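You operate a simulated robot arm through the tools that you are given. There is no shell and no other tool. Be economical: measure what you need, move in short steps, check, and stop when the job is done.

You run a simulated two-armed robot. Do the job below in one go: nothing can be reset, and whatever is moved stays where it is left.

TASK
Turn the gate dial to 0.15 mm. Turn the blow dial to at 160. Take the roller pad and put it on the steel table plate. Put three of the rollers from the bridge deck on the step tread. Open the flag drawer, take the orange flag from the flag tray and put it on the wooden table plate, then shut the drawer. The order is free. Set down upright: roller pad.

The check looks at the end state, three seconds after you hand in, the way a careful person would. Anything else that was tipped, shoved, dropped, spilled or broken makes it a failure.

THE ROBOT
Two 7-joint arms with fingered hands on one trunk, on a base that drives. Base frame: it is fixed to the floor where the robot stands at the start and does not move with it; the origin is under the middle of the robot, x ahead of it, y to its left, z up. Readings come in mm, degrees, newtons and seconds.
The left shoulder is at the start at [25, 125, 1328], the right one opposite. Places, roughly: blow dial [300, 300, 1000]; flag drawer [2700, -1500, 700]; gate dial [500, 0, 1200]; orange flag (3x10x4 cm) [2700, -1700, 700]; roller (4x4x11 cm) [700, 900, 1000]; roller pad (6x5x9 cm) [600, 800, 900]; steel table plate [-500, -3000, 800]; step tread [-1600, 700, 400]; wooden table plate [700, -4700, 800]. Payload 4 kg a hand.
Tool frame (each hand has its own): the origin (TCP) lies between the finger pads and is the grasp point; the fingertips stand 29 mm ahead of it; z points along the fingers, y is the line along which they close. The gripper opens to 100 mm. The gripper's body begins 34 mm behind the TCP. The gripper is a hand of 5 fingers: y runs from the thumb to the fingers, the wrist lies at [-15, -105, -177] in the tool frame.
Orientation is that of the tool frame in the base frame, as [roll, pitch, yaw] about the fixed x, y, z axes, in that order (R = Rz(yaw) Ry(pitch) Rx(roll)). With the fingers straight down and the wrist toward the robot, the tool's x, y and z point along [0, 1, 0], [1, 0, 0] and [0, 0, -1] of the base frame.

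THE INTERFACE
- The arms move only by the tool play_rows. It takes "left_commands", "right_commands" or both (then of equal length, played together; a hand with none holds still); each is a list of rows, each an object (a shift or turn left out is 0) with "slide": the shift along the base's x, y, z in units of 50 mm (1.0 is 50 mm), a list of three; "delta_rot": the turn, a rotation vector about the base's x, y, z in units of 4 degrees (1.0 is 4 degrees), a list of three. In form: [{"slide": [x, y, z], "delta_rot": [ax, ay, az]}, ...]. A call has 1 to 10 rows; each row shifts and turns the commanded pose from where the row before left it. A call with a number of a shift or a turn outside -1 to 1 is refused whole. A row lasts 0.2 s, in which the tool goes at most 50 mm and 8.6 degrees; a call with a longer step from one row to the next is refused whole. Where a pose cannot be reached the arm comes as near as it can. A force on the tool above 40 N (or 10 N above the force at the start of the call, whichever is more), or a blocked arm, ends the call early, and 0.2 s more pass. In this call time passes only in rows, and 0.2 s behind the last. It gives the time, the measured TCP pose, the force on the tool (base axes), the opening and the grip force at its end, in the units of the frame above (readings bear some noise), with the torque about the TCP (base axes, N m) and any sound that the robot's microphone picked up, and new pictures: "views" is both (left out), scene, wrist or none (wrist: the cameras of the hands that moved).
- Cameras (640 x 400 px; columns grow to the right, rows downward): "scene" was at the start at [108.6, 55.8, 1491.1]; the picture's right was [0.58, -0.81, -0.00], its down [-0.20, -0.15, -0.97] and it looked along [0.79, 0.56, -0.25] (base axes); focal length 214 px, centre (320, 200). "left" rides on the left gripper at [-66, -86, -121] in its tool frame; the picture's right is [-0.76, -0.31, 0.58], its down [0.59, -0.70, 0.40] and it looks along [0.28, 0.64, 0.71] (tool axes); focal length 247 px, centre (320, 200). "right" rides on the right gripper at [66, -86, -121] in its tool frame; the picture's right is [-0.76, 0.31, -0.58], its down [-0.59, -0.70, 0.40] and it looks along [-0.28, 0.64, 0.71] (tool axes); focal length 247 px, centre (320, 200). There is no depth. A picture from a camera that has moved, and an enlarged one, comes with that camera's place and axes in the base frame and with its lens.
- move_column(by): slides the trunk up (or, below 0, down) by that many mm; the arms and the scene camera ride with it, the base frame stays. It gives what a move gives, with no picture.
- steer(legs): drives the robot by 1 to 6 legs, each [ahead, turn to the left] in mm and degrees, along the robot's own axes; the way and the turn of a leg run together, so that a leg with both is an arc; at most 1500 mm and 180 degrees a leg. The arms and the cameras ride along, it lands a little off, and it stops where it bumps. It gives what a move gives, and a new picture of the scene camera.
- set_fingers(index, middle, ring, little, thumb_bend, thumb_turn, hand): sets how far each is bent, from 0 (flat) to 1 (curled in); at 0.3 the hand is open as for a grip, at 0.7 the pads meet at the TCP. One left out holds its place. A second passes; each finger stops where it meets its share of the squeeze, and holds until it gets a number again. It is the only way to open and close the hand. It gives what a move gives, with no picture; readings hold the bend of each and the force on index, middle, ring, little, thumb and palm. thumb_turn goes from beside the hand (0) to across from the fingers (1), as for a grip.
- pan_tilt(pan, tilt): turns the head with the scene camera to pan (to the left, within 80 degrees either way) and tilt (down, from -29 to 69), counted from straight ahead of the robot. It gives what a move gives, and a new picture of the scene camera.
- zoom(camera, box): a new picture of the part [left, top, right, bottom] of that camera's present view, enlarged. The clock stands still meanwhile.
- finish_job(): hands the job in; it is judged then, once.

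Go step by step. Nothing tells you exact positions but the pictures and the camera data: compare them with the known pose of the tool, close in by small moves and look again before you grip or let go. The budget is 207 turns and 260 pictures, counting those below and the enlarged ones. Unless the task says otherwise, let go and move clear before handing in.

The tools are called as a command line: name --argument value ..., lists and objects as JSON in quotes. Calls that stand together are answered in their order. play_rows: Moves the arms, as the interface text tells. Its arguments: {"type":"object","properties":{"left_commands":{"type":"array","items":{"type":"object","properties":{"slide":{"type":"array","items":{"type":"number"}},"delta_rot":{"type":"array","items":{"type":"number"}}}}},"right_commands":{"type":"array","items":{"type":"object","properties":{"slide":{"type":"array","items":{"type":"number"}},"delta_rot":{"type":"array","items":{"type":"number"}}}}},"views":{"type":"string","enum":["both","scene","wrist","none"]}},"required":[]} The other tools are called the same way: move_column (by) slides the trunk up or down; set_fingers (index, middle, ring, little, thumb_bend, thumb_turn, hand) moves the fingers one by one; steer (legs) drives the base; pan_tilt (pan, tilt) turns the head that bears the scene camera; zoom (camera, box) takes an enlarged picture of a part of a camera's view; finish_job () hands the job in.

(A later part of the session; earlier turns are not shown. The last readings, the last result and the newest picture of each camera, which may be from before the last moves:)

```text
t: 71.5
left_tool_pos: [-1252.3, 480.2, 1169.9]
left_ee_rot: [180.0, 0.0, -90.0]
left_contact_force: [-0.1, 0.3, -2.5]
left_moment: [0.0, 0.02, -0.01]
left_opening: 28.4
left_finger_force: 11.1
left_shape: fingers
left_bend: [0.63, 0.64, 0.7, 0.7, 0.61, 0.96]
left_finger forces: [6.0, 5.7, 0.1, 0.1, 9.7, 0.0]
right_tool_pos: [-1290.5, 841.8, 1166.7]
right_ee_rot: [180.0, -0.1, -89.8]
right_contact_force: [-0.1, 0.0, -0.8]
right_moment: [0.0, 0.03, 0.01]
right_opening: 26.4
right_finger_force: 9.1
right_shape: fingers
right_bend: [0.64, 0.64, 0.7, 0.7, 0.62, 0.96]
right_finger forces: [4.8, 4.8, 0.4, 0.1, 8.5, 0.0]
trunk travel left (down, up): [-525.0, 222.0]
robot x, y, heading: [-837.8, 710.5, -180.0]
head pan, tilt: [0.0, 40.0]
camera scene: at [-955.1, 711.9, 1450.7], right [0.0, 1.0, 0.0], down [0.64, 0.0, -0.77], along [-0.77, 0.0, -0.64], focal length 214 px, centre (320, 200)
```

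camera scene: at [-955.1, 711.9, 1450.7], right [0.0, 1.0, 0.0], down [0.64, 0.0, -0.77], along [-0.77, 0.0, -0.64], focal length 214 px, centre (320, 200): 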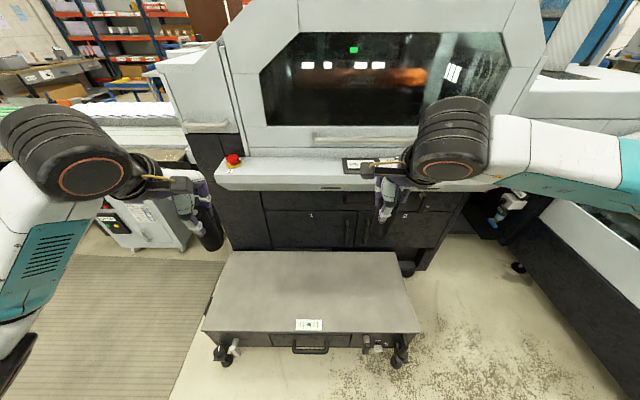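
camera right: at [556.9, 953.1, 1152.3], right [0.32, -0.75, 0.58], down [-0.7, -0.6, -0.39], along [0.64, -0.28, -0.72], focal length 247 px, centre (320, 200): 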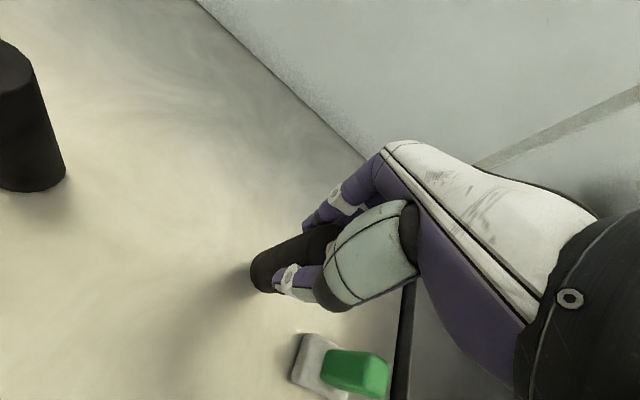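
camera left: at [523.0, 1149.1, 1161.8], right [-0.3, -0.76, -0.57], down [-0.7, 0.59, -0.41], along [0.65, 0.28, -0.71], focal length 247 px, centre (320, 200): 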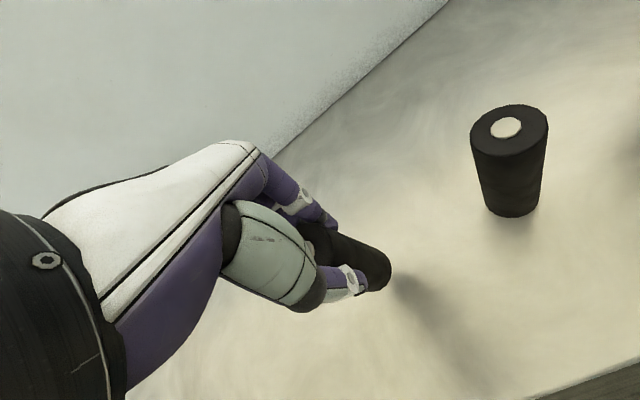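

move_column --by -400

move_column --by -120

play_rows --left_commands '[{"slide": [-0.6, 0.3, 0]}, {"slide": [-0.8, 0.3, 0]}, {"slide": [-0.8, 0.3, 0]}, {"slide": [-0.8, 0.3, 0]}]' --right_commands '[{"slide": [-0.6, 0, 0]}, {"slide": [-0.8, 0, 0]}, {"slide": [-0.8, 0, 0]}, {"slide": [-0.2, 0, 0]}]'

```text
t: 75.3
left_tool_pos: [-1273.3, 479.9, 695.7]
left_ee_rot: [-168.2, 0.0, -90.1]
left_contact_force: [0.1, -0.8, -1.9]
left_moment: [0.01, 0.0, 0.03]
left_opening: 28.2
left_finger_force: 10.4
left_shape: fingers
left_bend: [0.63, 0.63, 0.7, 0.7, 0.61, 0.96]
left_finger forces: [6.1, 5.9, 0.1, 0.0, 9.6, 0.1]
right_tool_pos: [-1301.4, 842.4, 728.9]
right_ee_rot: [-174.4, 0.0, -89.8]
right_contact_force: [-0.3, -0.1, -1.2]
right_moment: [-0.04, 0.0, 0.0]
right_opening: 26.6
right_finger_force: 10.0
right_shape: fingers
right_bend: [0.64, 0.64, 0.7, 0.7, 0.62, 0.96]
right_finger forces: [4.9, 5.0, 0.4, 0.1, 8.5, 0.0]
trunk travel left (down, up): [-125.0, 622.0]
robot x, y, heading: [-836.8, 707.7, -179.8]
head pan, tilt: [0.0, 40.0]
```

```text
t: 76.8
left_tool_pos: [-1275.7, 479.6, 519.3]
left_ee_rot: [-158.2, 0.0, -90.0]
left_contact_force: [-1.1, -0.2, -1.6]
left_moment: [0.01, 0.03, 0.04]
left_opening: 28.1
left_finger_force: 10.4
left_shape: fingers
left_bend: [0.63, 0.63, 0.7, 0.7, 0.61, 0.96]
left_finger forces: [6.2, 6.0, 0.1, 0.0, 9.5, 0.0]
right_tool_pos: [-1310.3, 841.5, 554.8]
right_ee_rot: [-165.3, -0.1, -89.8]
right_contact_force: [0.0, -0.2, -2.8]
right_moment: [-0.03, 0.04, 0.01]
right_opening: 26.3
right_finger_force: 9.8
right_shape: fingers
right_bend: [0.64, 0.64, 0.7, 0.7, 0.62, 0.96]
right_finger forces: [5.1, 5.1, 0.6, 0.0, 8.6, 0.0]
trunk travel left (down, up): [-5.0, 742.0]
robot x, y, heading: [-839.8, 707.3, -179.9]
head pan, tilt: [0.0, 40.0]
```

```text
t: 77.8
left_tool_pos: [-1426.0, 539.1, 519.7]
left_ee_rot: [-158.1, 0.2, -89.9]
left_contact_force: [0.7, -0.5, -2.2]
left_moment: [0.03, 0.06, 0.0]
left_opening: 28.3
left_finger_force: 11.0
left_shape: fingers
left_bend: [0.63, 0.63, 0.7, 0.7, 0.61, 0.96]
left_finger forces: [6.1, 6.2, 0.0, 0.1, 9.4, 0.1]
right_tool_pos: [-1429.9, 840.2, 554.0]
right_ee_rot: [-165.4, 0.0, -89.8]
right_contact_force: [0.1, -0.5, -1.5]
right_moment: [0.04, 0.01, 0.01]
right_opening: 26.5
right_finger_force: 10.0
right_shape: fingers
right_bend: [0.64, 0.64, 0.7, 0.7, 0.62, 0.96]
right_finger forces: [4.9, 5.1, 0.4, 0.1, 8.6, 0.0]
trunk travel left (down, up): [-5.0, 742.0]
robot x, y, heading: [-841.8, 709.9, -179.4]
head pan, tilt: [0.0, 40.0]
camera scene: at [-1114.4, 711.0, 911.9], right [0.0, 1.0, 0.0], down [0.64, 0.0, -0.77], along [-0.77, 0.0, -0.64], focal length 214 px, centre (320, 200)
camera right: at [-1375.5, 775.9, 694.0], right [-0.45, 0.76, 0.48], down [0.78, 0.59, -0.21], along [-0.44, 0.28, -0.85], focal length 247 px, centre (320, 200)
camera left: at [-1392.7, 604.6, 663.3], right [0.5, 0.76, -0.42], down [0.8, -0.59, -0.11], along [-0.33, -0.28, -0.9], focal length 247 px, centre (320, 200)
```

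scene: 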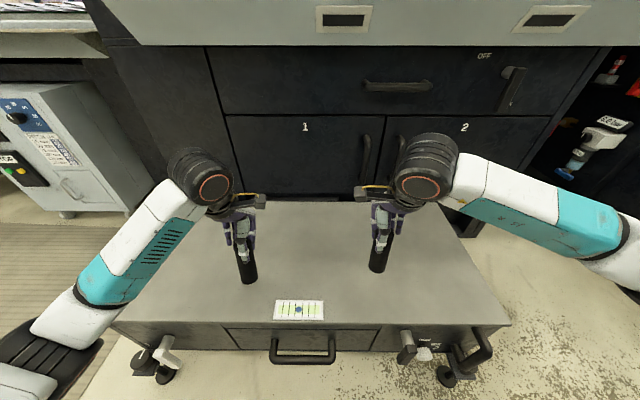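
right: 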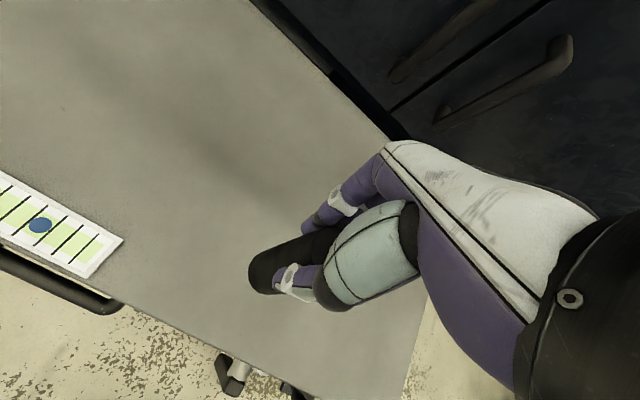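
left: 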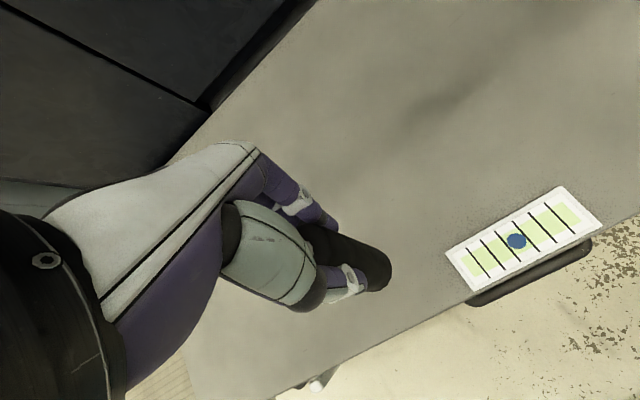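

The trunk leans as it goes down, tilting the hands by 22° and 15°. I level both hands, then lower.

play_rows --left_commands '[{"slide": [0, 0, 0.1], "delta_rot": [0, 0.92, 0]}, {"delta_rot": [0, 0.92, 0]}, {"delta_rot": [0, 0.92, 0]}, {"delta_rot": [0, 0.92, 0]}, {"delta_rot": [0, 0.92, 0]}, {"delta_rot": [0, 0.92, 0]}]' --right_commands '[{"delta_rot": [0, 0.61, 0]}, {"delta_rot": [0, 0.61, 0]}, {"delta_rot": [0, 0.61, 0]}, {"delta_rot": [0, 0.61, 0]}, {"delta_rot": [0, 0.61, 0]}, {"delta_rot": [0, 0.61, 0]}]'

```text
t: 79.2
left_tool_pos: [-1425.4, 539.8, 524.6]
left_ee_rot: [179.6, 0.1, -90.1]
left_contact_force: [-0.3, 0.9, -2.3]
left_moment: [0.02, 0.02, 0.01]
left_opening: 27.7
left_finger_force: 10.8
left_shape: fingers
left_bend: [0.63, 0.64, 0.7, 0.7, 0.61, 0.96]
left_finger forces: [5.9, 5.8, 0.0, 0.0, 9.7, 0.0]
right_tool_pos: [-1429.6, 841.6, 553.7]
right_ee_rot: [179.8, 0.0, -89.8]
right_contact_force: [-0.3, -0.7, -1.9]
right_moment: [-0.01, -0.01, 0.03]
right_opening: 26.3
right_finger_force: 10.3
right_shape: fingers
right_bend: [0.64, 0.64, 0.7, 0.7, 0.62, 0.96]
right_finger forces: [4.9, 4.9, 0.5, 0.0, 8.6, 0.0]
trunk travel left (down, up): [-5.0, 742.0]
robot x, y, heading: [-839.4, 710.3, -179.8]
head pan, tilt: [0.0, 40.0]
camera scene: at [-1114.5, 711.3, 911.9], right [0.0, 1.0, 0.0], down [0.64, 0.0, -0.77], along [-0.77, 0.0, -0.64], focal length 214 px, centre (320, 200)
camera right: at [-1341.9, 776.4, 675.8], right [-0.31, 0.76, 0.58], down [0.7, 0.59, -0.4], along [-0.64, 0.28, -0.71], focal length 247 px, centre (320, 200)
camera left: at [-1340.0, 604.5, 644.9], right [0.3, 0.76, -0.58], down [0.7, -0.59, -0.4], along [-0.65, -0.28, -0.71], focal length 247 px, centre (320, 200)
```

scene: 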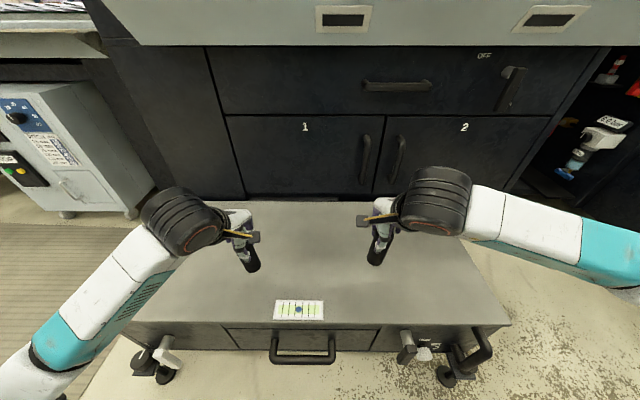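
right: 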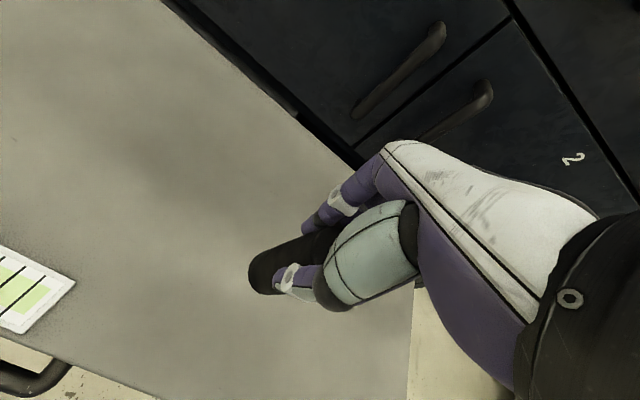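
left: 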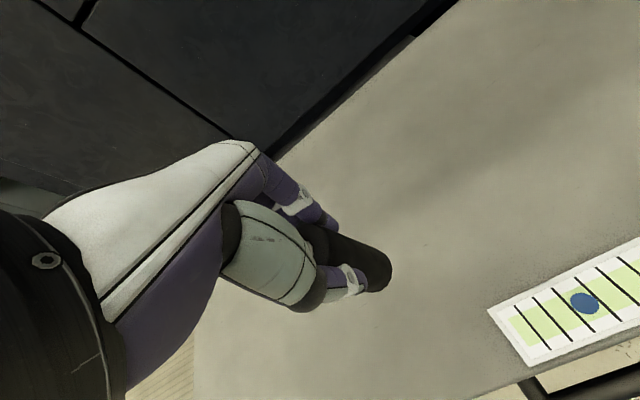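

play_rows --left_commands '[{"slide": [0, 0, -0.4]}, {"slide": [0, 0, -0.2]}, {"slide": [0, 0, -0.1]}]' --right_commands '[{"slide": [0, 0, -0.6]}, {"slide": [0, 0, -0.4]}, {"slide": [0, 0, -0.25]}]' --views "both"

zoom --camera "scene" --box '[200, 200, 440, 340]'

```text
t: 80.0
left_tool_pos: [-1427.1, 538.2, 488.5]
left_ee_rot: [179.7, 0.1, -90.0]
left_contact_force: [-0.5, 0.7, -2.5]
left_moment: [0.02, -0.02, -0.01]
left_opening: 28.0
left_finger_force: 11.2
left_shape: fingers
left_bend: [0.63, 0.64, 0.7, 0.7, 0.61, 0.96]
left_finger forces: [5.9, 5.8, 0.0, 0.0, 9.7, 0.1]
right_tool_pos: [-1429.6, 841.2, 492.9]
right_ee_rot: [179.8, -0.1, -89.8]
right_contact_force: [-0.4, -0.4, -1.9]
right_moment: [-0.01, 0.01, -0.01]
right_opening: 26.4
right_finger_force: 9.9
right_shape: fingers
right_bend: [0.64, 0.64, 0.7, 0.7, 0.62, 0.96]
right_finger forces: [4.8, 4.9, 0.6, 0.0, 8.6, 0.0]
trunk travel left (down, up): [-5.0, 742.0]
robot x, y, heading: [-839.0, 709.4, -179.8]
head pan, tilt: [0.0, 40.0]
camera scene: at [-1114.4, 711.3, 912.0], right [0.0, 1.0, 0.0], down [0.64, 0.0, -0.77], along [-0.77, 0.0, -0.64], focal length 214 px, centre (320, 200)
camera right: at [-1342.0, 777.0, 613.2], right [-0.31, 0.76, 0.58], down [0.7, 0.59, -0.4], along [-0.64, 0.28, -0.71], focal length 247 px, centre (320, 200)
camera left: at [-1339.8, 604.0, 609.1], right [0.3, 0.76, -0.58], down [0.7, -0.59, -0.4], along [-0.64, -0.28, -0.71], focal length 247 px, centre (320, 200)
```

scene: 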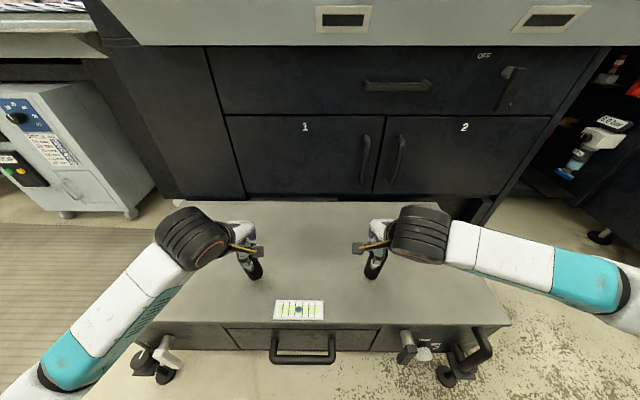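
right: 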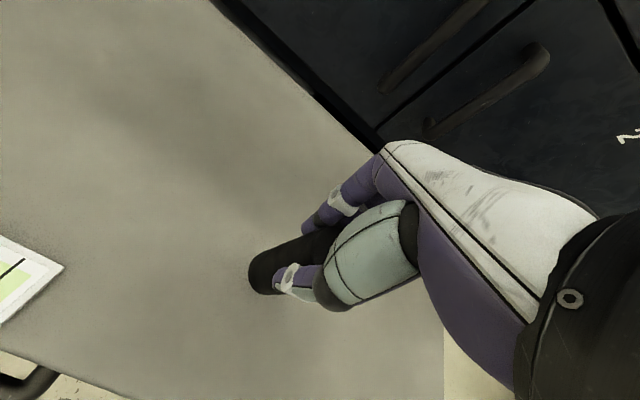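
left: 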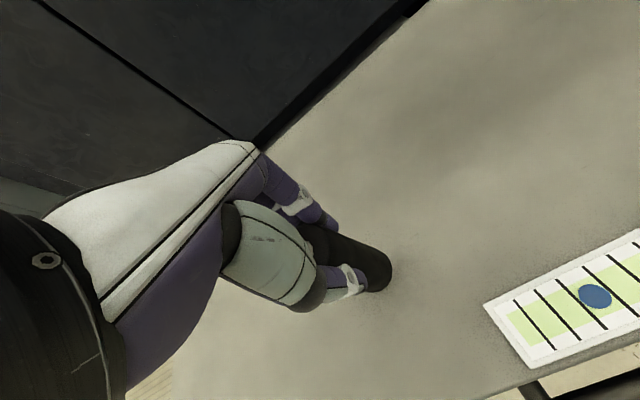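

```text
2.67 times, centred on (320, 270) of scene
camera zoom: at [-1114.4, 711.3, 912.0], right [0.0, 1.0, 0.0], down [0.64, 0.0, -0.77], along [-0.77, 0.0, -0.64], focal length 572 px, centre (320, 13)
```

zoom: 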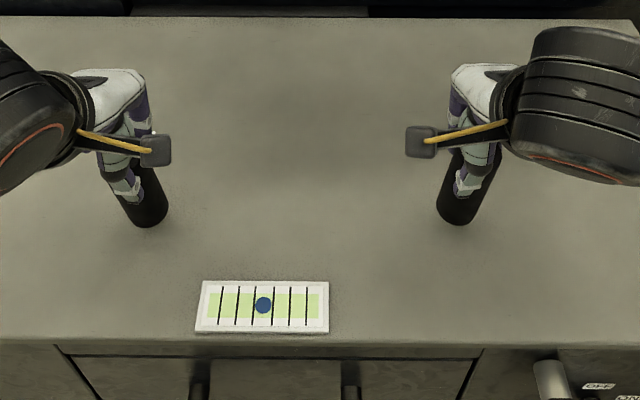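

play_rows --left_commands '[{"slide": [0, 0, -0.07]}, {"slide": [0, 0, -0.07]}, {"slide": [0, 0, 0]}]' --right_commands '[{"slide": [0, 0, -0.1]}, {"slide": [0, 0, -0.07]}, {"slide": [0, 0, 0]}]' --views "none"

```text
t: 80.8
left_tool_pos: [-1426.5, 539.9, 482.2]
left_ee_rot: [179.7, 0.2, -90.1]
left_contact_force: [-0.3, -0.7, -2.2]
left_moment: [0.03, -0.02, 0.03]
left_opening: 27.9
left_finger_force: 10.3
left_shape: fingers
left_bend: [0.63, 0.64, 0.7, 0.7, 0.61, 0.96]
left_finger forces: [5.9, 5.8, 0.0, 0.1, 9.7, 0.0]
right_tool_pos: [-1429.8, 841.2, 482.9]
right_ee_rot: [-180.0, 0.1, -89.8]
right_contact_force: [0.3, -0.7, -2.2]
right_moment: [0.0, 0.02, -0.03]
right_opening: 26.4
right_finger_force: 9.5
right_shape: fingers
right_bend: [0.64, 0.64, 0.7, 0.7, 0.62, 0.96]
right_finger forces: [4.7, 4.9, 0.6, 0.0, 8.6, 0.0]
trunk travel left (down, up): [-5.0, 742.0]
robot x, y, heading: [-842.5, 713.1, -179.7]
head pan, tilt: [0.0, 40.0]
```

play_rows --left_commands '[{"slide": [0, 0, -0.06]}, {"slide": [0, 0, -0.06]}]' --right_commands '[{"slide": [0, 0, -0.06]}, {"slide": [0, 0, -0.06]}]' --views "none"

play_rows --left_commands '[{"slide": [0, 0, -0.05]}, {"slide": [0, 0, 0]}]' --right_commands '[{"slide": [0, 0, -0.05]}, {"slide": [0, 0, 0]}]' --views "wrist"

```text
t: 81.4
left_tool_pos: [-1426.5, 538.7, 476.4]
left_ee_rot: [179.7, 0.1, -90.1]
left_contact_force: [0.4, 0.1, -1.3]
left_moment: [0.01, 0.06, 0.02]
left_opening: 27.9
left_finger_force: 10.9
left_shape: fingers
left_bend: [0.63, 0.64, 0.7, 0.7, 0.61, 0.96]
left_finger forces: [5.9, 5.8, 0.0, 0.1, 9.8, 0.0]
right_tool_pos: [-1429.6, 841.5, 477.1]
right_ee_rot: [179.9, 0.0, -89.9]
right_contact_force: [0.3, 0.3, -1.7]
right_moment: [0.02, 0.04, -0.02]
right_opening: 26.2
right_finger_force: 9.4
right_shape: fingers
right_bend: [0.64, 0.64, 0.7, 0.7, 0.62, 0.96]
right_finger forces: [4.8, 4.8, 0.7, 0.1, 8.5, 0.1]
trunk travel left (down, up): [-5.0, 742.0]
robot x, y, heading: [-839.8, 711.2, -179.7]
head pan, tilt: [0.0, 40.0]
```

```text
t: 82.0
left_tool_pos: [-1426.5, 538.4, 473.7]
left_ee_rot: [179.7, 0.1, -89.9]
left_contact_force: [-0.4, 0.8, -2.1]
left_moment: [0.03, -0.01, -0.01]
left_opening: 27.9
left_finger_force: 10.8
left_shape: fingers
left_bend: [0.63, 0.64, 0.7, 0.7, 0.61, 0.96]
left_finger forces: [5.8, 5.9, 0.0, 0.0, 9.6, 0.0]
right_tool_pos: [-1430.1, 841.2, 475.4]
right_ee_rot: [-180.0, 0.1, -89.7]
right_contact_force: [-0.3, 0.2, -1.6]
right_moment: [0.02, 0.01, -0.01]
right_opening: 26.3
right_finger_force: 9.6
right_shape: fingers
right_bend: [0.64, 0.64, 0.7, 0.7, 0.62, 0.96]
right_finger forces: [4.9, 4.9, 0.6, 0.1, 8.6, 0.0]
trunk travel left (down, up): [-5.0, 742.0]
robot x, y, heading: [-838.2, 710.7, -179.8]
head pan, tilt: [0.0, 40.0]
camera right: at [-1341.9, 776.5, 596.4], right [-0.31, 0.76, 0.58], down [0.7, 0.59, -0.4], along [-0.64, 0.28, -0.71], focal length 247 px, centre (320, 200)
camera left: at [-1339.8, 604.1, 594.1], right [0.3, 0.76, -0.58], down [0.7, -0.59, -0.4], along [-0.65, -0.28, -0.71], focal length 247 px, centre (320, 200)
```

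right: 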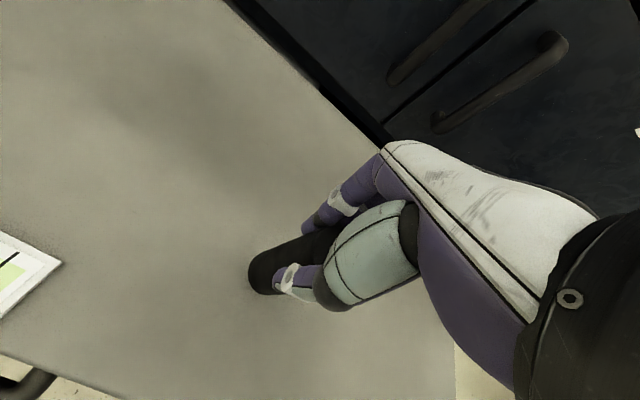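
left: 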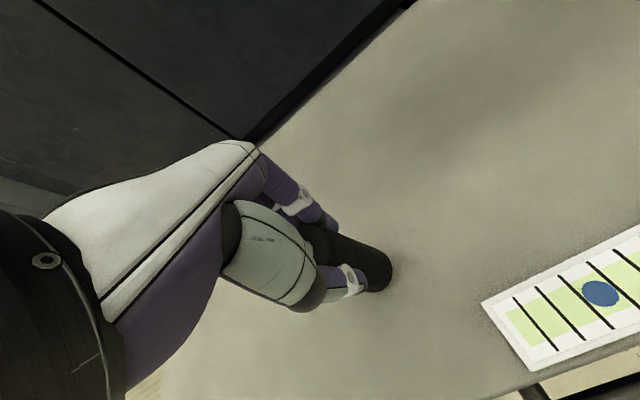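

The tread is really at z≈365 (from the card dot), so about 20 mm remain. I keep lowering.

play_rows --left_commands '[{"slide": [0, 0, -0.14]}, {"slide": [0, 0, -0.1]}, {"slide": [0, 0, -0.06]}, {"slide": [0, 0, 0]}]' --right_commands '[{"slide": [0, 0, -0.14]}, {"slide": [0, 0, -0.1]}, {"slide": [0, 0, -0.06]}, {"slide": [0, 0, 0]}]' --views "none"

play_rows --left_commands '[{"slide": [0, 0, -0.06]}, {"slide": [0, 0, 0]}]' --right_commands '[{"slide": [0, 0, -0.06]}, {"slide": [0, 0, 0]}]' --views "none"

```text
t: 83.0
left_tool_pos: [-1425.8, 538.3, 460.4]
left_ee_rot: [179.4, 0.1, -90.0]
left_contact_force: [-2.0, -0.3, 9.9]
left_moment: [0.06, -0.12, -0.01]
left_opening: 27.8
left_finger_force: 12.7
left_shape: fingers
left_bend: [0.63, 0.64, 0.7, 0.7, 0.62, 0.96]
left_finger forces: [7.3, 6.7, 0.1, 0.1, 10.3, 0.0]
right_tool_pos: [-1430.6, 841.3, 461.5]
right_ee_rot: [179.6, 0.0, -89.7]
right_contact_force: [-0.8, 0.4, 4.8]
right_moment: [0.0, -0.01, 0.01]
right_opening: 26.2
right_finger_force: 10.5
right_shape: fingers
right_bend: [0.64, 0.64, 0.7, 0.7, 0.62, 0.96]
right_finger forces: [5.6, 5.7, 0.5, 0.0, 9.3, 0.0]
trunk travel left (down, up): [-5.0, 742.0]
robot x, y, heading: [-835.7, 708.9, -179.8]
head pan, tilt: [0.0, 40.0]
```

```text
t: 83.6
left_tool_pos: [-1424.9, 538.5, 459.8]
left_ee_rot: [179.3, 0.2, -89.9]
left_contact_force: [-3.8, 2.0, 20.6]
left_moment: [0.06, 0.1, -0.01]
left_opening: 27.3
left_finger_force: 14.5
left_shape: fingers
left_bend: [0.63, 0.63, 0.7, 0.7, 0.62, 0.96]
left_finger forces: [9.5, 8.6, 0.1, 0.0, 10.6, 0.0]
right_tool_pos: [-1429.6, 840.8, 460.8]
right_ee_rot: [179.5, -0.1, -89.8]
right_contact_force: [-1.9, -1.9, 14.5]
right_moment: [-0.04, -0.05, -0.01]
right_opening: 26.1
right_finger_force: 12.3
right_shape: fingers
right_bend: [0.64, 0.64, 0.7, 0.7, 0.62, 0.95]
right_finger forces: [7.1, 7.1, 0.5, 0.0, 10.0, 0.1]
trunk travel left (down, up): [-5.0, 742.0]
robot x, y, heading: [-839.5, 712.6, -179.8]
head pan, tilt: [0.0, 40.0]
```

Both rollers stand on the tread. I ease the press and open the hands in two stages.

play_rows --left_commands '[{"slide": [0, 0, 0.07]}, {"slide": [0, 0, 0]}]' --right_commands '[{"slide": [0, 0, 0.05]}, {"slide": [0, 0, 0]}]' --views "none"

set_fingers --hand "left" --index 0.55 --middle 0.55 --ring 0.3 --little 0.3 --thumb_bend 0.53

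set_fingers --hand "right" --index 0.55 --middle 0.55 --ring 0.3 --little 0.3 --thumb_bend 0.53

zoom --camera "left" --box '[200, 160, 480, 340]'

zoom --camera "right" --box '[160, 160, 440, 340]'

```text
t: 84.2
left_tool_pos: [-1425.1, 538.8, 459.6]
left_ee_rot: [179.7, 0.2, -90.0]
left_contact_force: [-3.7, 0.3, 13.9]
left_moment: [0.01, 0.19, -0.01]
left_opening: 27.4
left_finger_force: 14.0
left_shape: fingers
left_bend: [0.63, 0.63, 0.7, 0.7, 0.62, 0.96]
left_finger forces: [9.1, 8.4, 0.0, 0.1, 10.2, 0.0]
right_tool_pos: [-1429.1, 841.7, 460.0]
right_ee_rot: [179.8, 0.0, -89.8]
right_contact_force: [-3.7, -2.0, 12.1]
right_moment: [-0.02, 0.03, -0.01]
right_opening: 25.9
right_finger_force: 12.5
right_shape: fingers
right_bend: [0.64, 0.64, 0.7, 0.7, 0.62, 0.95]
right_finger forces: [7.1, 7.2, 0.5, 0.0, 9.7, 0.0]
trunk travel left (down, up): [-5.0, 742.0]
robot x, y, heading: [-839.7, 710.8, -180.2]
head pan, tilt: [0.0, 40.0]
```

```text
t: 85.2
left_tool_pos: [-1424.7, 538.5, 460.3]
left_ee_rot: [179.7, 0.1, -90.0]
left_contact_force: [-0.7, 0.7, -0.3]
left_moment: [0.01, 0.01, -0.03]
left_opening: 40.6
left_finger_force: 0.3
left_shape: fingers
left_bend: [0.55, 0.55, 0.3, 0.3, 0.53, 0.97]
left_finger forces: [0.3, 0.0, 0.0, 0.0, 0.0, 0.0]
right_tool_pos: [-1429.9, 841.7, 460.3]
right_ee_rot: [179.8, 0.0, -89.8]
right_contact_force: [-3.2, -1.5, 14.3]
right_moment: [-0.01, 0.01, 0.01]
right_opening: 25.6
right_finger_force: 12.5
right_shape: fingers
right_bend: [0.64, 0.64, 0.7, 0.7, 0.63, 0.95]
right_finger forces: [7.3, 7.5, 0.5, 0.0, 9.9, 0.1]
trunk travel left (down, up): [-5.0, 742.0]
robot x, y, heading: [-842.8, 713.3, -179.8]
head pan, tilt: [0.0, 40.0]
```

```text
t: 86.2
left_tool_pos: [-1425.5, 538.1, 460.0]
left_ee_rot: [179.7, 0.1, -90.0]
left_contact_force: [-0.6, 0.2, -0.5]
left_moment: [-0.01, 0.0, 0.0]
left_opening: 40.2
left_finger_force: 0.1
left_shape: fingers
left_bend: [0.55, 0.55, 0.3, 0.3, 0.53, 0.97]
left_finger forces: [0.3, 0.0, 0.0, 0.0, 0.1, 0.0]
right_tool_pos: [-1429.6, 840.8, 459.1]
right_ee_rot: [180.0, 0.0, -89.7]
right_contact_force: [0.0, -0.5, 0.3]
right_moment: [0.02, -0.02, -0.03]
right_opening: 40.0
right_finger_force: 0.1
right_shape: fingers
right_bend: [0.55, 0.55, 0.3, 0.3, 0.53, 0.97]
right_finger forces: [0.0, 0.1, 0.0, 0.0, 0.0, 0.0]
trunk travel left (down, up): [-5.0, 742.0]
robot x, y, heading: [-837.7, 712.2, -179.6]
head pan, tilt: [0.0, 40.0]
```

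```text
2.22 times, centred on (340, 250) of left
camera zoom: at [-1340.0, 604.3, 579.7], right [0.3, 0.76, -0.58], down [0.7, -0.59, -0.4], along [-0.65, -0.28, -0.71], focal length 549 px, centre (276, 89)
```

zoom: 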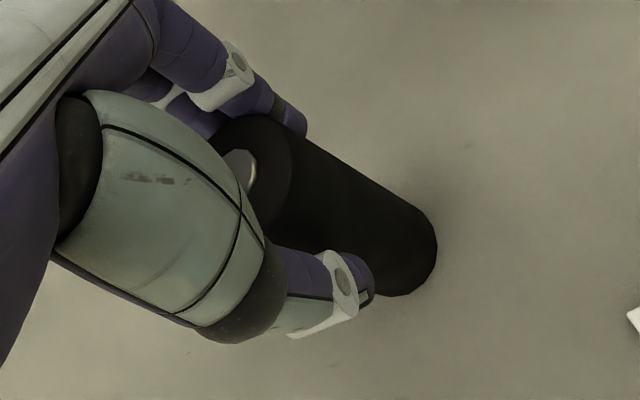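

```text
2.22 times, centred on (300, 250) of right
camera zoom: at [-1341.9, 776.5, 580.8], right [-0.31, 0.76, 0.58], down [0.7, 0.59, -0.4], along [-0.64, 0.28, -0.71], focal length 549 px, centre (364, 89)
```

zoom: 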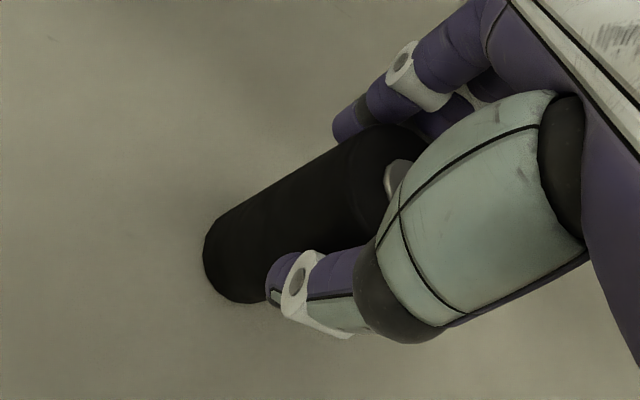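

set_fingers --hand "left" --index 0.3 --middle 0.3 --thumb_bend 0.3

set_fingers --hand "right" --index 0.3 --middle 0.3 --thumb_bend 0.3

play_rows --left_commands '[{"slide": [0, 0, 0.3]}, {"slide": [0, 0, 0.7]}, {"slide": [0, 0, 0.9]}, {"slide": [0, 0, 0.9]}, {"slide": [0.5, 0, 0.5]}, {"slide": [0.9, 0, 0]}, {"slide": [0.9, 0, 0]}]' --right_commands '[{"slide": [0, 0, 0.3]}, {"slide": [0, 0, 0.7]}, {"slide": [0, 0, 0.9]}, {"slide": [0, 0, 0.9]}, {"slide": [0.5, 0, 0.5]}, {"slide": [0.9, 0, 0]}, {"slide": [0.9, 0, 0]}]' --views "scene"

```text
t: 87.2
left_tool_pos: [-1426.3, 538.2, 458.9]
left_ee_rot: [179.7, 0.1, -89.9]
left_contact_force: [0.0, 0.8, -0.6]
left_moment: [0.01, 0.01, 0.03]
left_opening: 98.4
left_finger_force: 0.2
left_shape: fingers
left_bend: [0.3, 0.3, 0.3, 0.3, 0.3, 0.97]
left_finger forces: [0.0, 0.1, 0.1, 0.0, 0.0, 0.0]
right_tool_pos: [-1429.5, 840.8, 459.3]
right_ee_rot: [179.8, 0.0, -89.9]
right_contact_force: [0.3, 0.1, -0.1]
right_moment: [0.0, -0.01, 0.03]
right_opening: 40.3
right_finger_force: 0.1
right_shape: fingers
right_bend: [0.55, 0.55, 0.3, 0.3, 0.53, 0.97]
right_finger forces: [0.1, 0.0, 0.0, 0.1, 0.0, 0.1]
trunk travel left (down, up): [-5.0, 742.0]
robot x, y, heading: [-838.0, 710.2, -179.9]
head pan, tilt: [0.0, 40.0]
```

```text
t: 88.2
left_tool_pos: [-1426.6, 538.7, 459.3]
left_ee_rot: [179.8, 0.1, -90.0]
left_contact_force: [0.1, 0.0, 0.0]
left_moment: [0.0, -0.02, 0.0]
left_opening: 98.4
left_finger_force: 0.0
left_shape: fingers
left_bend: [0.3, 0.3, 0.3, 0.3, 0.3, 0.97]
left_finger forces: [0.0, 0.0, 0.0, 0.1, 0.0, 0.0]
right_tool_pos: [-1429.0, 841.7, 460.4]
right_ee_rot: [179.9, -0.1, -89.8]
right_contact_force: [-0.8, 0.8, 0.0]
right_moment: [0.07, 0.01, -0.04]
right_opening: 98.4
right_finger_force: 0.1
right_shape: fingers
right_bend: [0.3, 0.3, 0.3, 0.3, 0.3, 0.97]
right_finger forces: [0.0, 0.1, 0.0, 0.1, 0.1, 0.0]
trunk travel left (down, up): [-5.0, 742.0]
robot x, y, heading: [-838.7, 710.9, -179.8]
head pan, tilt: [0.0, 40.0]
```

```text
t: 89.8
left_tool_pos: [-1364.4, 540.3, 623.3]
left_ee_rot: [179.8, 0.1, -90.1]
left_contact_force: [0.0, -0.1, 0.1]
left_moment: [-0.07, -0.02, 0.02]
left_opening: 98.6
left_finger_force: 0.1
left_shape: fingers
left_bend: [0.3, 0.3, 0.3, 0.3, 0.3, 0.98]
left_finger forces: [0.1, 0.0, 0.0, 0.1, 0.1, 0.0]
left hand out of reach, approached as far as the arm can: row 6, 7
right_tool_pos: [-1359.4, 833.5, 626.7]
right_ee_rot: [180.0, -0.1, -89.8]
right_contact_force: [0.0, 0.0, 0.0]
right_moment: [0.03, 0.04, 0.0]
right_opening: 98.5
right_finger_force: 0.0
right_shape: fingers
right_bend: [0.3, 0.3, 0.3, 0.3, 0.3, 0.98]
right_finger forces: [0.0, 0.1, 0.1, 0.1, 0.0, 0.1]
right hand out of reach, approached as far as the arm can: row 7
trunk travel left (down, up): [-5.0, 742.0]
robot x, y, heading: [-835.8, 711.6, -179.7]
head pan, tilt: [0.0, 40.0]
camera scene: at [-1114.1, 711.4, 912.1], right [0.0, 1.0, 0.0], down [0.64, 0.0, -0.77], along [-0.77, 0.0, -0.64], focal length 214 px, centre (320, 200)
```

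scene: 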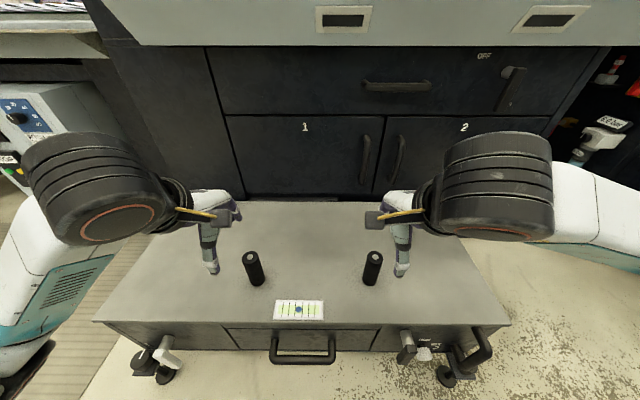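

Both rollers stand on the tread. I raise the trunk and drive back to the deck for the third roller and the pad.

move_column --by 400

move_column --by 120

steer --legs '[[-350, 0], [0, -137], [390, 0], [0, -43]]'

```text
t: 93.7
left_tool_pos: [-1367.9, 540.2, 1024.3]
left_ee_rot: [179.7, 0.1, -90.0]
left_contact_force: [-0.7, -0.5, 1.0]
left_moment: [0.0, -0.01, -0.01]
left_opening: 98.9
left_finger_force: 0.1
left_shape: fingers
left_bend: [0.3, 0.3, 0.3, 0.3, 0.3, 0.98]
left_finger forces: [0.1, 0.1, 0.0, 0.0, 0.0, 0.1]
right_tool_pos: [-1359.8, 833.2, 1025.7]
right_ee_rot: [180.0, 0.0, -89.8]
right_contact_force: [-0.3, -0.1, 0.0]
right_moment: [0.03, -0.01, -0.03]
right_opening: 98.6
right_finger_force: 0.0
right_shape: fingers
right_bend: [0.3, 0.3, 0.3, 0.3, 0.3, 0.98]
right_finger forces: [0.1, 0.0, 0.0, 0.1, 0.1, 0.0]
trunk travel left (down, up): [-405.0, 342.0]
robot x, y, heading: [-842.1, 712.4, -179.8]
head pan, tilt: [0.0, 40.0]
```

```text
t: 95.2
left_tool_pos: [-1366.6, 539.1, 1144.0]
left_ee_rot: [179.7, 0.1, -89.9]
left_contact_force: [1.0, -0.1, -0.7]
left_moment: [0.05, 0.01, 0.02]
left_opening: 98.6
left_finger_force: 0.1
left_shape: fingers
left_bend: [0.3, 0.3, 0.3, 0.3, 0.3, 0.98]
left_finger forces: [0.1, 0.1, 0.1, 0.1, 0.1, 0.0]
right_tool_pos: [-1360.3, 833.8, 1145.7]
right_ee_rot: [-180.0, 0.0, -89.8]
right_contact_force: [-1.1, 0.0, -0.4]
right_moment: [0.04, 0.01, -0.03]
right_opening: 98.6
right_finger_force: 0.1
right_shape: fingers
right_bend: [0.3, 0.3, 0.3, 0.3, 0.3, 0.98]
right_finger forces: [0.1, 0.0, 0.0, 0.0, 0.0, 0.0]
trunk travel left (down, up): [-525.0, 222.0]
robot x, y, heading: [-837.7, 709.9, -179.9]
head pan, tilt: [0.0, 40.0]
```

```text
t: 107.2
left_tool_pos: [325.0, 1162.7, 1143.1]
left_ee_rot: [179.7, 0.2, 90.5]
left_contact_force: [-0.5, -1.2, -0.2]
left_moment: [-0.02, 0.02, 0.01]
left_opening: 98.8
left_finger_force: 0.1
left_shape: fingers
left_bend: [0.3, 0.3, 0.3, 0.3, 0.3, 0.98]
left_finger forces: [0.0, 0.0, 0.0, 0.1, 0.0, 0.0]
right_tool_pos: [320.6, 867.7, 1145.9]
right_ee_rot: [179.9, 0.1, 90.5]
right_contact_force: [0.2, -0.9, 0.0]
right_moment: [-0.03, -0.01, -0.01]
right_opening: 98.5
right_finger_force: 0.0
right_shape: fingers
right_bend: [0.3, 0.3, 0.3, 0.3, 0.3, 0.98]
right_finger forces: [0.0, 0.0, 0.1, 0.0, 0.1, 0.0]
trunk travel left (down, up): [-525.0, 222.0]
robot x, y, heading: [-199.7, 985.6, 0.4]
head pan, tilt: [0.0, 40.0]
camera scene: at [-84.2, 989.1, 1450.8], right [0.01, -1.0, 0.0], down [-0.64, -0.01, -0.77], along [0.77, 0.01, -0.64], focal length 214 px, centre (320, 200)
```

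scene: 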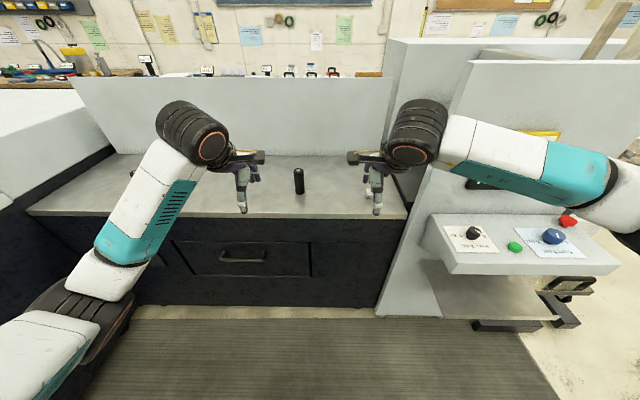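

steer --legs '[[245, 0]]'

```text
t: 109.0
left_tool_pos: [572.1, 1163.0, 1144.1]
left_ee_rot: [179.8, 0.0, 90.3]
left_contact_force: [0.3, 0.3, 0.4]
left_moment: [-0.02, 0.0, 0.03]
left_opening: 98.5
left_finger_force: 0.1
left_shape: fingers
left_bend: [0.3, 0.3, 0.3, 0.3, 0.3, 0.98]
left_finger forces: [0.0, 0.0, 0.0, 0.1, 0.0, 0.0]
right_tool_pos: [567.6, 869.4, 1146.2]
right_ee_rot: [-180.0, 0.2, 90.5]
right_contact_force: [0.0, 0.4, 0.0]
right_moment: [0.02, 0.0, -0.03]
right_opening: 98.5
right_finger_force: 0.0
right_shape: fingers
right_bend: [0.3, 0.3, 0.3, 0.3, 0.3, 0.98]
right_finger forces: [0.0, 0.0, 0.1, 0.0, 0.1, 0.0]
trunk travel left (down, up): [-525.0, 222.0]
robot x, y, heading: [44.0, 990.4, 0.6]
head pan, tilt: [0.0, 40.0]
camera scene: at [163.6, 991.5, 1450.6], right [0.01, -1.0, 0.0], down [-0.64, -0.01, -0.77], along [0.77, 0.01, -0.64], focal length 214 px, centre (320, 200)
```

scene: 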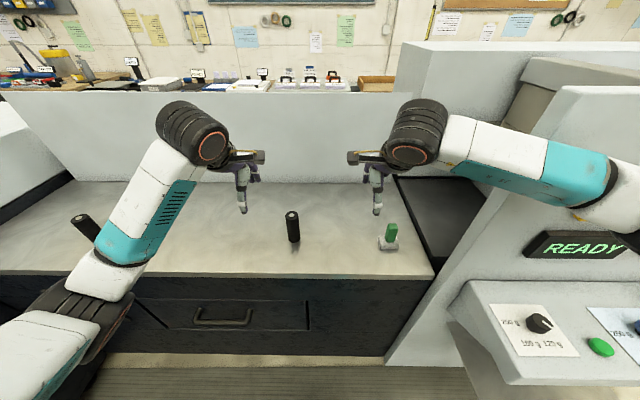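

play_rows --left_commands '[{"slide": [0.24, -0.573, -0.43]}, {"slide": [0.24, -0.573, -0.43]}, {"slide": [0.24, -0.573, -0.43]}]' --right_commands '[{"slide": [0.1, -0.55, -0.35]}, {"slide": [0.1, -0.55, -0.35]}, {"slide": [0.1, -0.55, -0.35]}]' --views "wrist"

```text
t: 109.8
left_tool_pos: [608.8, 1076.3, 1078.2]
left_ee_rot: [179.6, 0.0, 90.4]
left_contact_force: [0.0, -0.6, -0.2]
left_moment: [0.01, 0.02, -0.01]
left_opening: 98.6
left_finger_force: 0.1
left_shape: fingers
left_bend: [0.3, 0.3, 0.3, 0.3, 0.3, 0.98]
left_finger forces: [0.1, 0.0, 0.0, 0.0, 0.0, 0.0]
right_tool_pos: [581.2, 787.0, 1092.4]
right_ee_rot: [180.0, -0.1, 90.4]
right_contact_force: [0.6, 0.0, -0.6]
right_moment: [0.06, -0.01, 0.02]
right_opening: 98.4
right_finger_force: 0.1
right_shape: fingers
right_bend: [0.3, 0.3, 0.3, 0.3, 0.3, 0.98]
right_finger forces: [0.0, 0.1, 0.0, 0.1, 0.1, 0.0]
trunk travel left (down, up): [-525.0, 222.0]
robot x, y, heading: [45.6, 986.9, 0.2]
head pan, tilt: [0.0, 40.0]
camera right: at [497.3, 852.0, 1213.9], right [0.31, -0.76, 0.58], down [-0.7, -0.59, -0.4], along [0.64, -0.28, -0.71], focal length 247 px, centre (320, 200)
camera left: at [521.8, 1009.9, 1199.0], right [-0.3, -0.76, -0.58], down [-0.7, 0.58, -0.4], along [0.64, 0.29, -0.71], focal length 247 px, centre (320, 200)
```

right: 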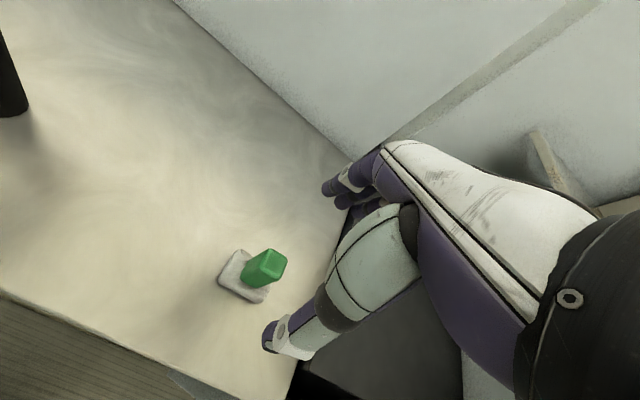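
left: 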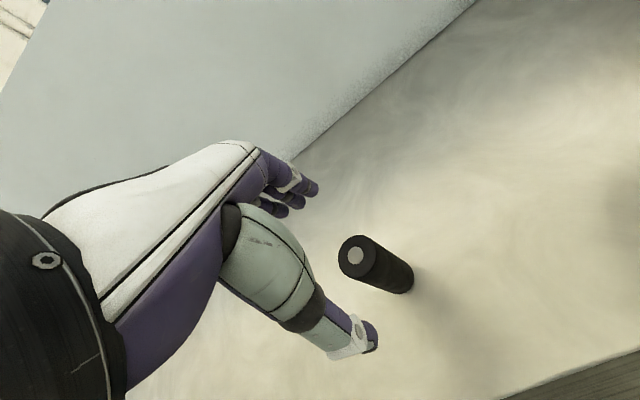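

zoom --camera "right" --box '[200, 220, 320, 320]'

```text
4.00 times, centred on (260, 270) of right
camera zoom: at [497.3, 852.0, 1213.9], right [0.31, -0.76, 0.58], down [-0.7, -0.59, -0.4], along [0.64, -0.28, -0.71], focal length 988 px, centre (560, -80)
```

zoom: 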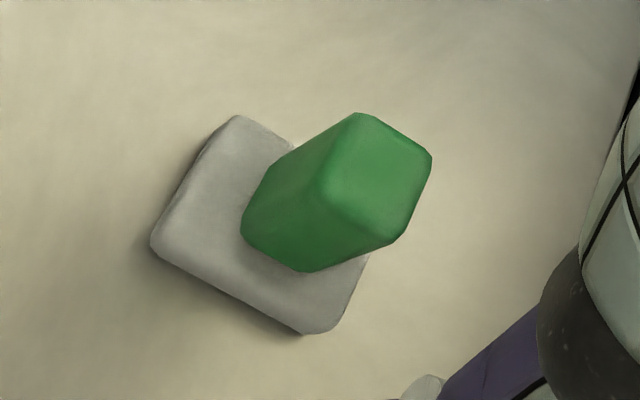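

play_rows --left_commands '[{"slide": [0, -0.04, -0.5]}, {"slide": [0, 0, -0.5]}, {"slide": [0, 0, -0.36]}, {"slide": [0, 0, -0.2]}]' --right_commands '[{"slide": [0.15, -0.02, -0.7]}, {"slide": [0, 0, -0.7]}, {"slide": [0, 0, -0.5]}, {"slide": [0, 0, -0.3]}]' --views "wrist"

```text
t: 110.8
left_tool_pos: [607.0, 1076.9, 1002.0]
left_ee_rot: [179.7, 0.2, 90.3]
left_contact_force: [-0.4, -0.6, -0.5]
left_moment: [0.0, 0.02, -0.01]
left_opening: 98.4
left_finger_force: 0.0
left_shape: fingers
left_bend: [0.3, 0.3, 0.3, 0.3, 0.3, 0.98]
left_finger forces: [0.1, 0.0, 0.0, 0.0, 0.0, 0.0]
right_tool_pos: [588.7, 786.7, 982.8]
right_ee_rot: [179.8, 0.0, 90.5]
right_contact_force: [-0.4, 0.9, -0.5]
right_moment: [0.0, -0.03, 0.0]
right_opening: 98.5
right_finger_force: 0.0
right_shape: fingers
right_bend: [0.3, 0.3, 0.3, 0.3, 0.3, 0.98]
right_finger forces: [0.0, 0.0, 0.0, 0.0, 0.0, 0.0]
trunk travel left (down, up): [-525.0, 222.0]
robot x, y, heading: [45.1, 987.2, 0.5]
head pan, tilt: [0.0, 40.0]
camera right: at [504.3, 852.3, 1104.8], right [0.31, -0.75, 0.58], down [-0.7, -0.6, -0.4], along [0.64, -0.28, -0.71], focal length 247 px, centre (320, 200)
camera left: at [521.4, 1009.8, 1121.7], right [-0.3, -0.76, -0.58], down [-0.7, 0.58, -0.4], along [0.64, 0.29, -0.71], focal length 247 px, centre (320, 200)
```

right: 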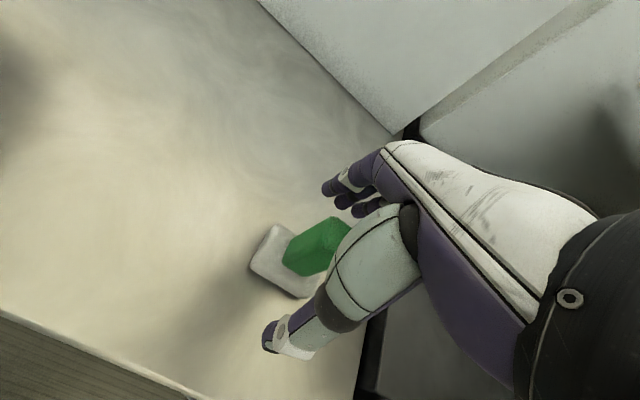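
left: 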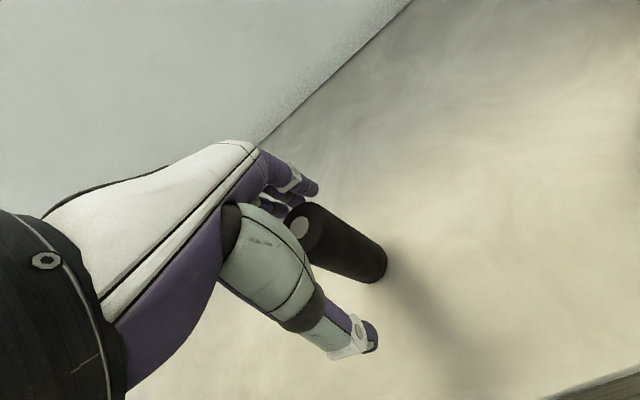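

set_fingers --hand "left" --index 0.7 --middle 0.7 --ring 0.7 --little 0.7 --thumb_bend 0.7

set_fingers --hand "right" --index 0.75 --middle 0.75 --ring 0.6 --little 0.6 --thumb_bend 0.75

play_rows --left_commands '[{"slide": [0, 0, 0.4]}, {"slide": [0, 0, 0.4]}]' --right_commands '[{"slide": [0, 0, 0.2]}, {"slide": [0, 0, 0.4]}]'

```text
t: 111.8
left_tool_pos: [607.3, 1076.2, 1001.2]
left_ee_rot: [179.7, 0.1, 90.3]
left_contact_force: [1.4, -0.1, 1.8]
left_moment: [0.06, -0.12, -0.01]
left_opening: 31.0
left_finger_force: 13.2
left_shape: fingers
left_bend: [0.6, 0.62, 0.7, 0.7, 0.61, 0.96]
left_finger forces: [6.9, 7.2, 0.1, 0.1, 11.8, 0.1]
right_tool_pos: [588.0, 785.5, 983.7]
right_ee_rot: [179.9, 0.0, 90.5]
right_contact_force: [0.9, 0.6, 0.4]
right_moment: [0.0, -0.04, 0.01]
right_opening: 98.4
right_finger_force: 0.1
right_shape: fingers
right_bend: [0.3, 0.3, 0.3, 0.3, 0.3, 0.98]
right_finger forces: [0.0, 0.0, 0.0, 0.1, 0.0, 0.0]
trunk travel left (down, up): [-525.0, 222.0]
robot x, y, heading: [43.3, 991.9, 0.7]
head pan, tilt: [0.0, 40.0]
```

```text
t: 112.8
left_tool_pos: [608.2, 1075.7, 1001.2]
left_ee_rot: [179.6, 0.2, 90.2]
left_contact_force: [1.9, 0.7, 3.5]
left_moment: [0.08, -0.14, 0.0]
left_opening: 30.9
left_finger_force: 13.5
left_shape: fingers
left_bend: [0.6, 0.62, 0.7, 0.7, 0.61, 0.96]
left_finger forces: [7.0, 7.2, 0.0, 0.0, 11.9, 0.1]
right_tool_pos: [589.4, 785.8, 982.9]
right_ee_rot: [179.9, 0.0, 90.5]
right_contact_force: [-0.3, 0.0, -0.2]
right_moment: [-0.06, 0.04, 0.0]
right_opening: 13.4
right_finger_force: 16.1
right_shape: fingers
right_bend: [0.73, 0.65, 0.6, 0.6, 0.66, 0.93]
right_finger forces: [6.4, 10.7, 0.1, 0.0, 14.4, 0.0]
trunk travel left (down, up): [-525.0, 222.0]
robot x, y, heading: [45.9, 989.2, 0.4]
head pan, tilt: [0.0, 40.0]
```

```text
t: 113.4
left_tool_pos: [607.6, 1075.1, 1041.2]
left_ee_rot: [179.8, 0.1, 90.3]
left_contact_force: [-0.2, 0.4, -2.0]
left_moment: [0.0, 0.03, -0.03]
left_opening: 31.3
left_finger_force: 11.9
left_shape: fingers
left_bend: [0.61, 0.63, 0.7, 0.7, 0.61, 0.96]
left_finger forces: [6.1, 5.6, 0.0, 0.0, 11.9, 0.0]
right_tool_pos: [590.0, 785.6, 1014.6]
right_ee_rot: [180.0, 0.0, 90.5]
right_contact_force: [-0.1, 0.3, -1.0]
right_moment: [0.01, 0.02, -0.03]
right_opening: 13.3
right_finger_force: 14.8
right_shape: fingers
right_bend: [0.74, 0.65, 0.6, 0.6, 0.66, 0.93]
right_finger forces: [6.0, 9.8, 0.1, 0.1, 13.9, 0.0]
trunk travel left (down, up): [-525.0, 222.0]
robot x, y, heading: [46.1, 990.6, 0.6]
head pan, tilt: [0.0, 40.0]
camera scene: at [162.4, 991.3, 1450.7], right [0.01, -1.0, 0.0], down [-0.64, -0.01, -0.77], along [0.77, 0.01, -0.64], focal length 214 px, centre (320, 200)
camera right: at [504.4, 851.5, 1134.9], right [0.31, -0.75, 0.58], down [-0.7, -0.59, -0.4], along [0.64, -0.28, -0.71], focal length 247 px, centre (320, 200)
camera left: at [520.9, 1009.0, 1161.6], right [-0.3, -0.76, -0.58], down [-0.71, 0.58, -0.4], along [0.64, 0.29, -0.71], focal length 247 px, centre (320, 200)
```

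scene: 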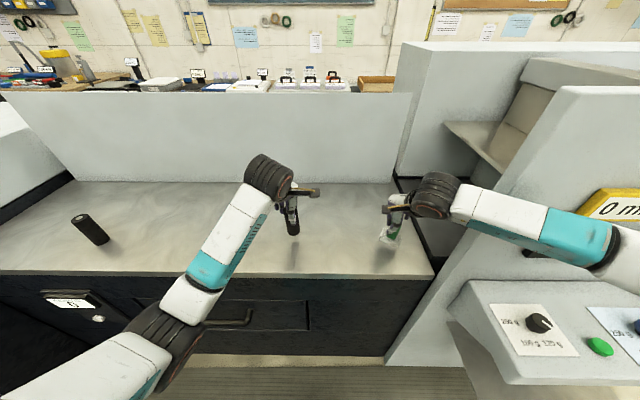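
right: 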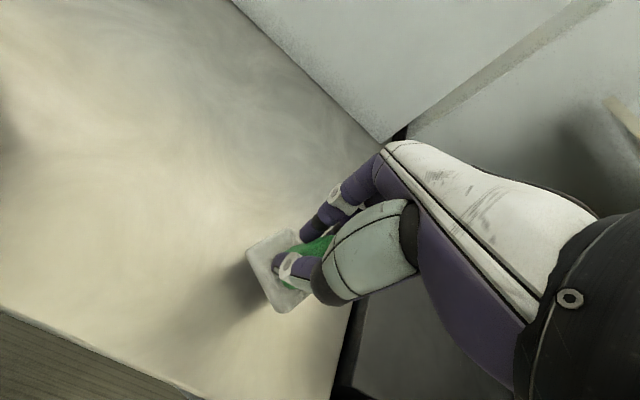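
left: 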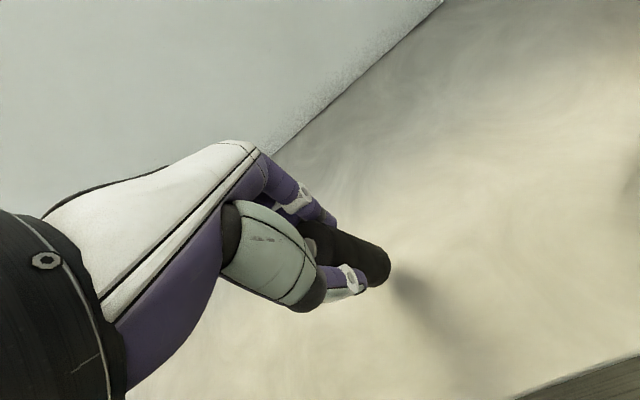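

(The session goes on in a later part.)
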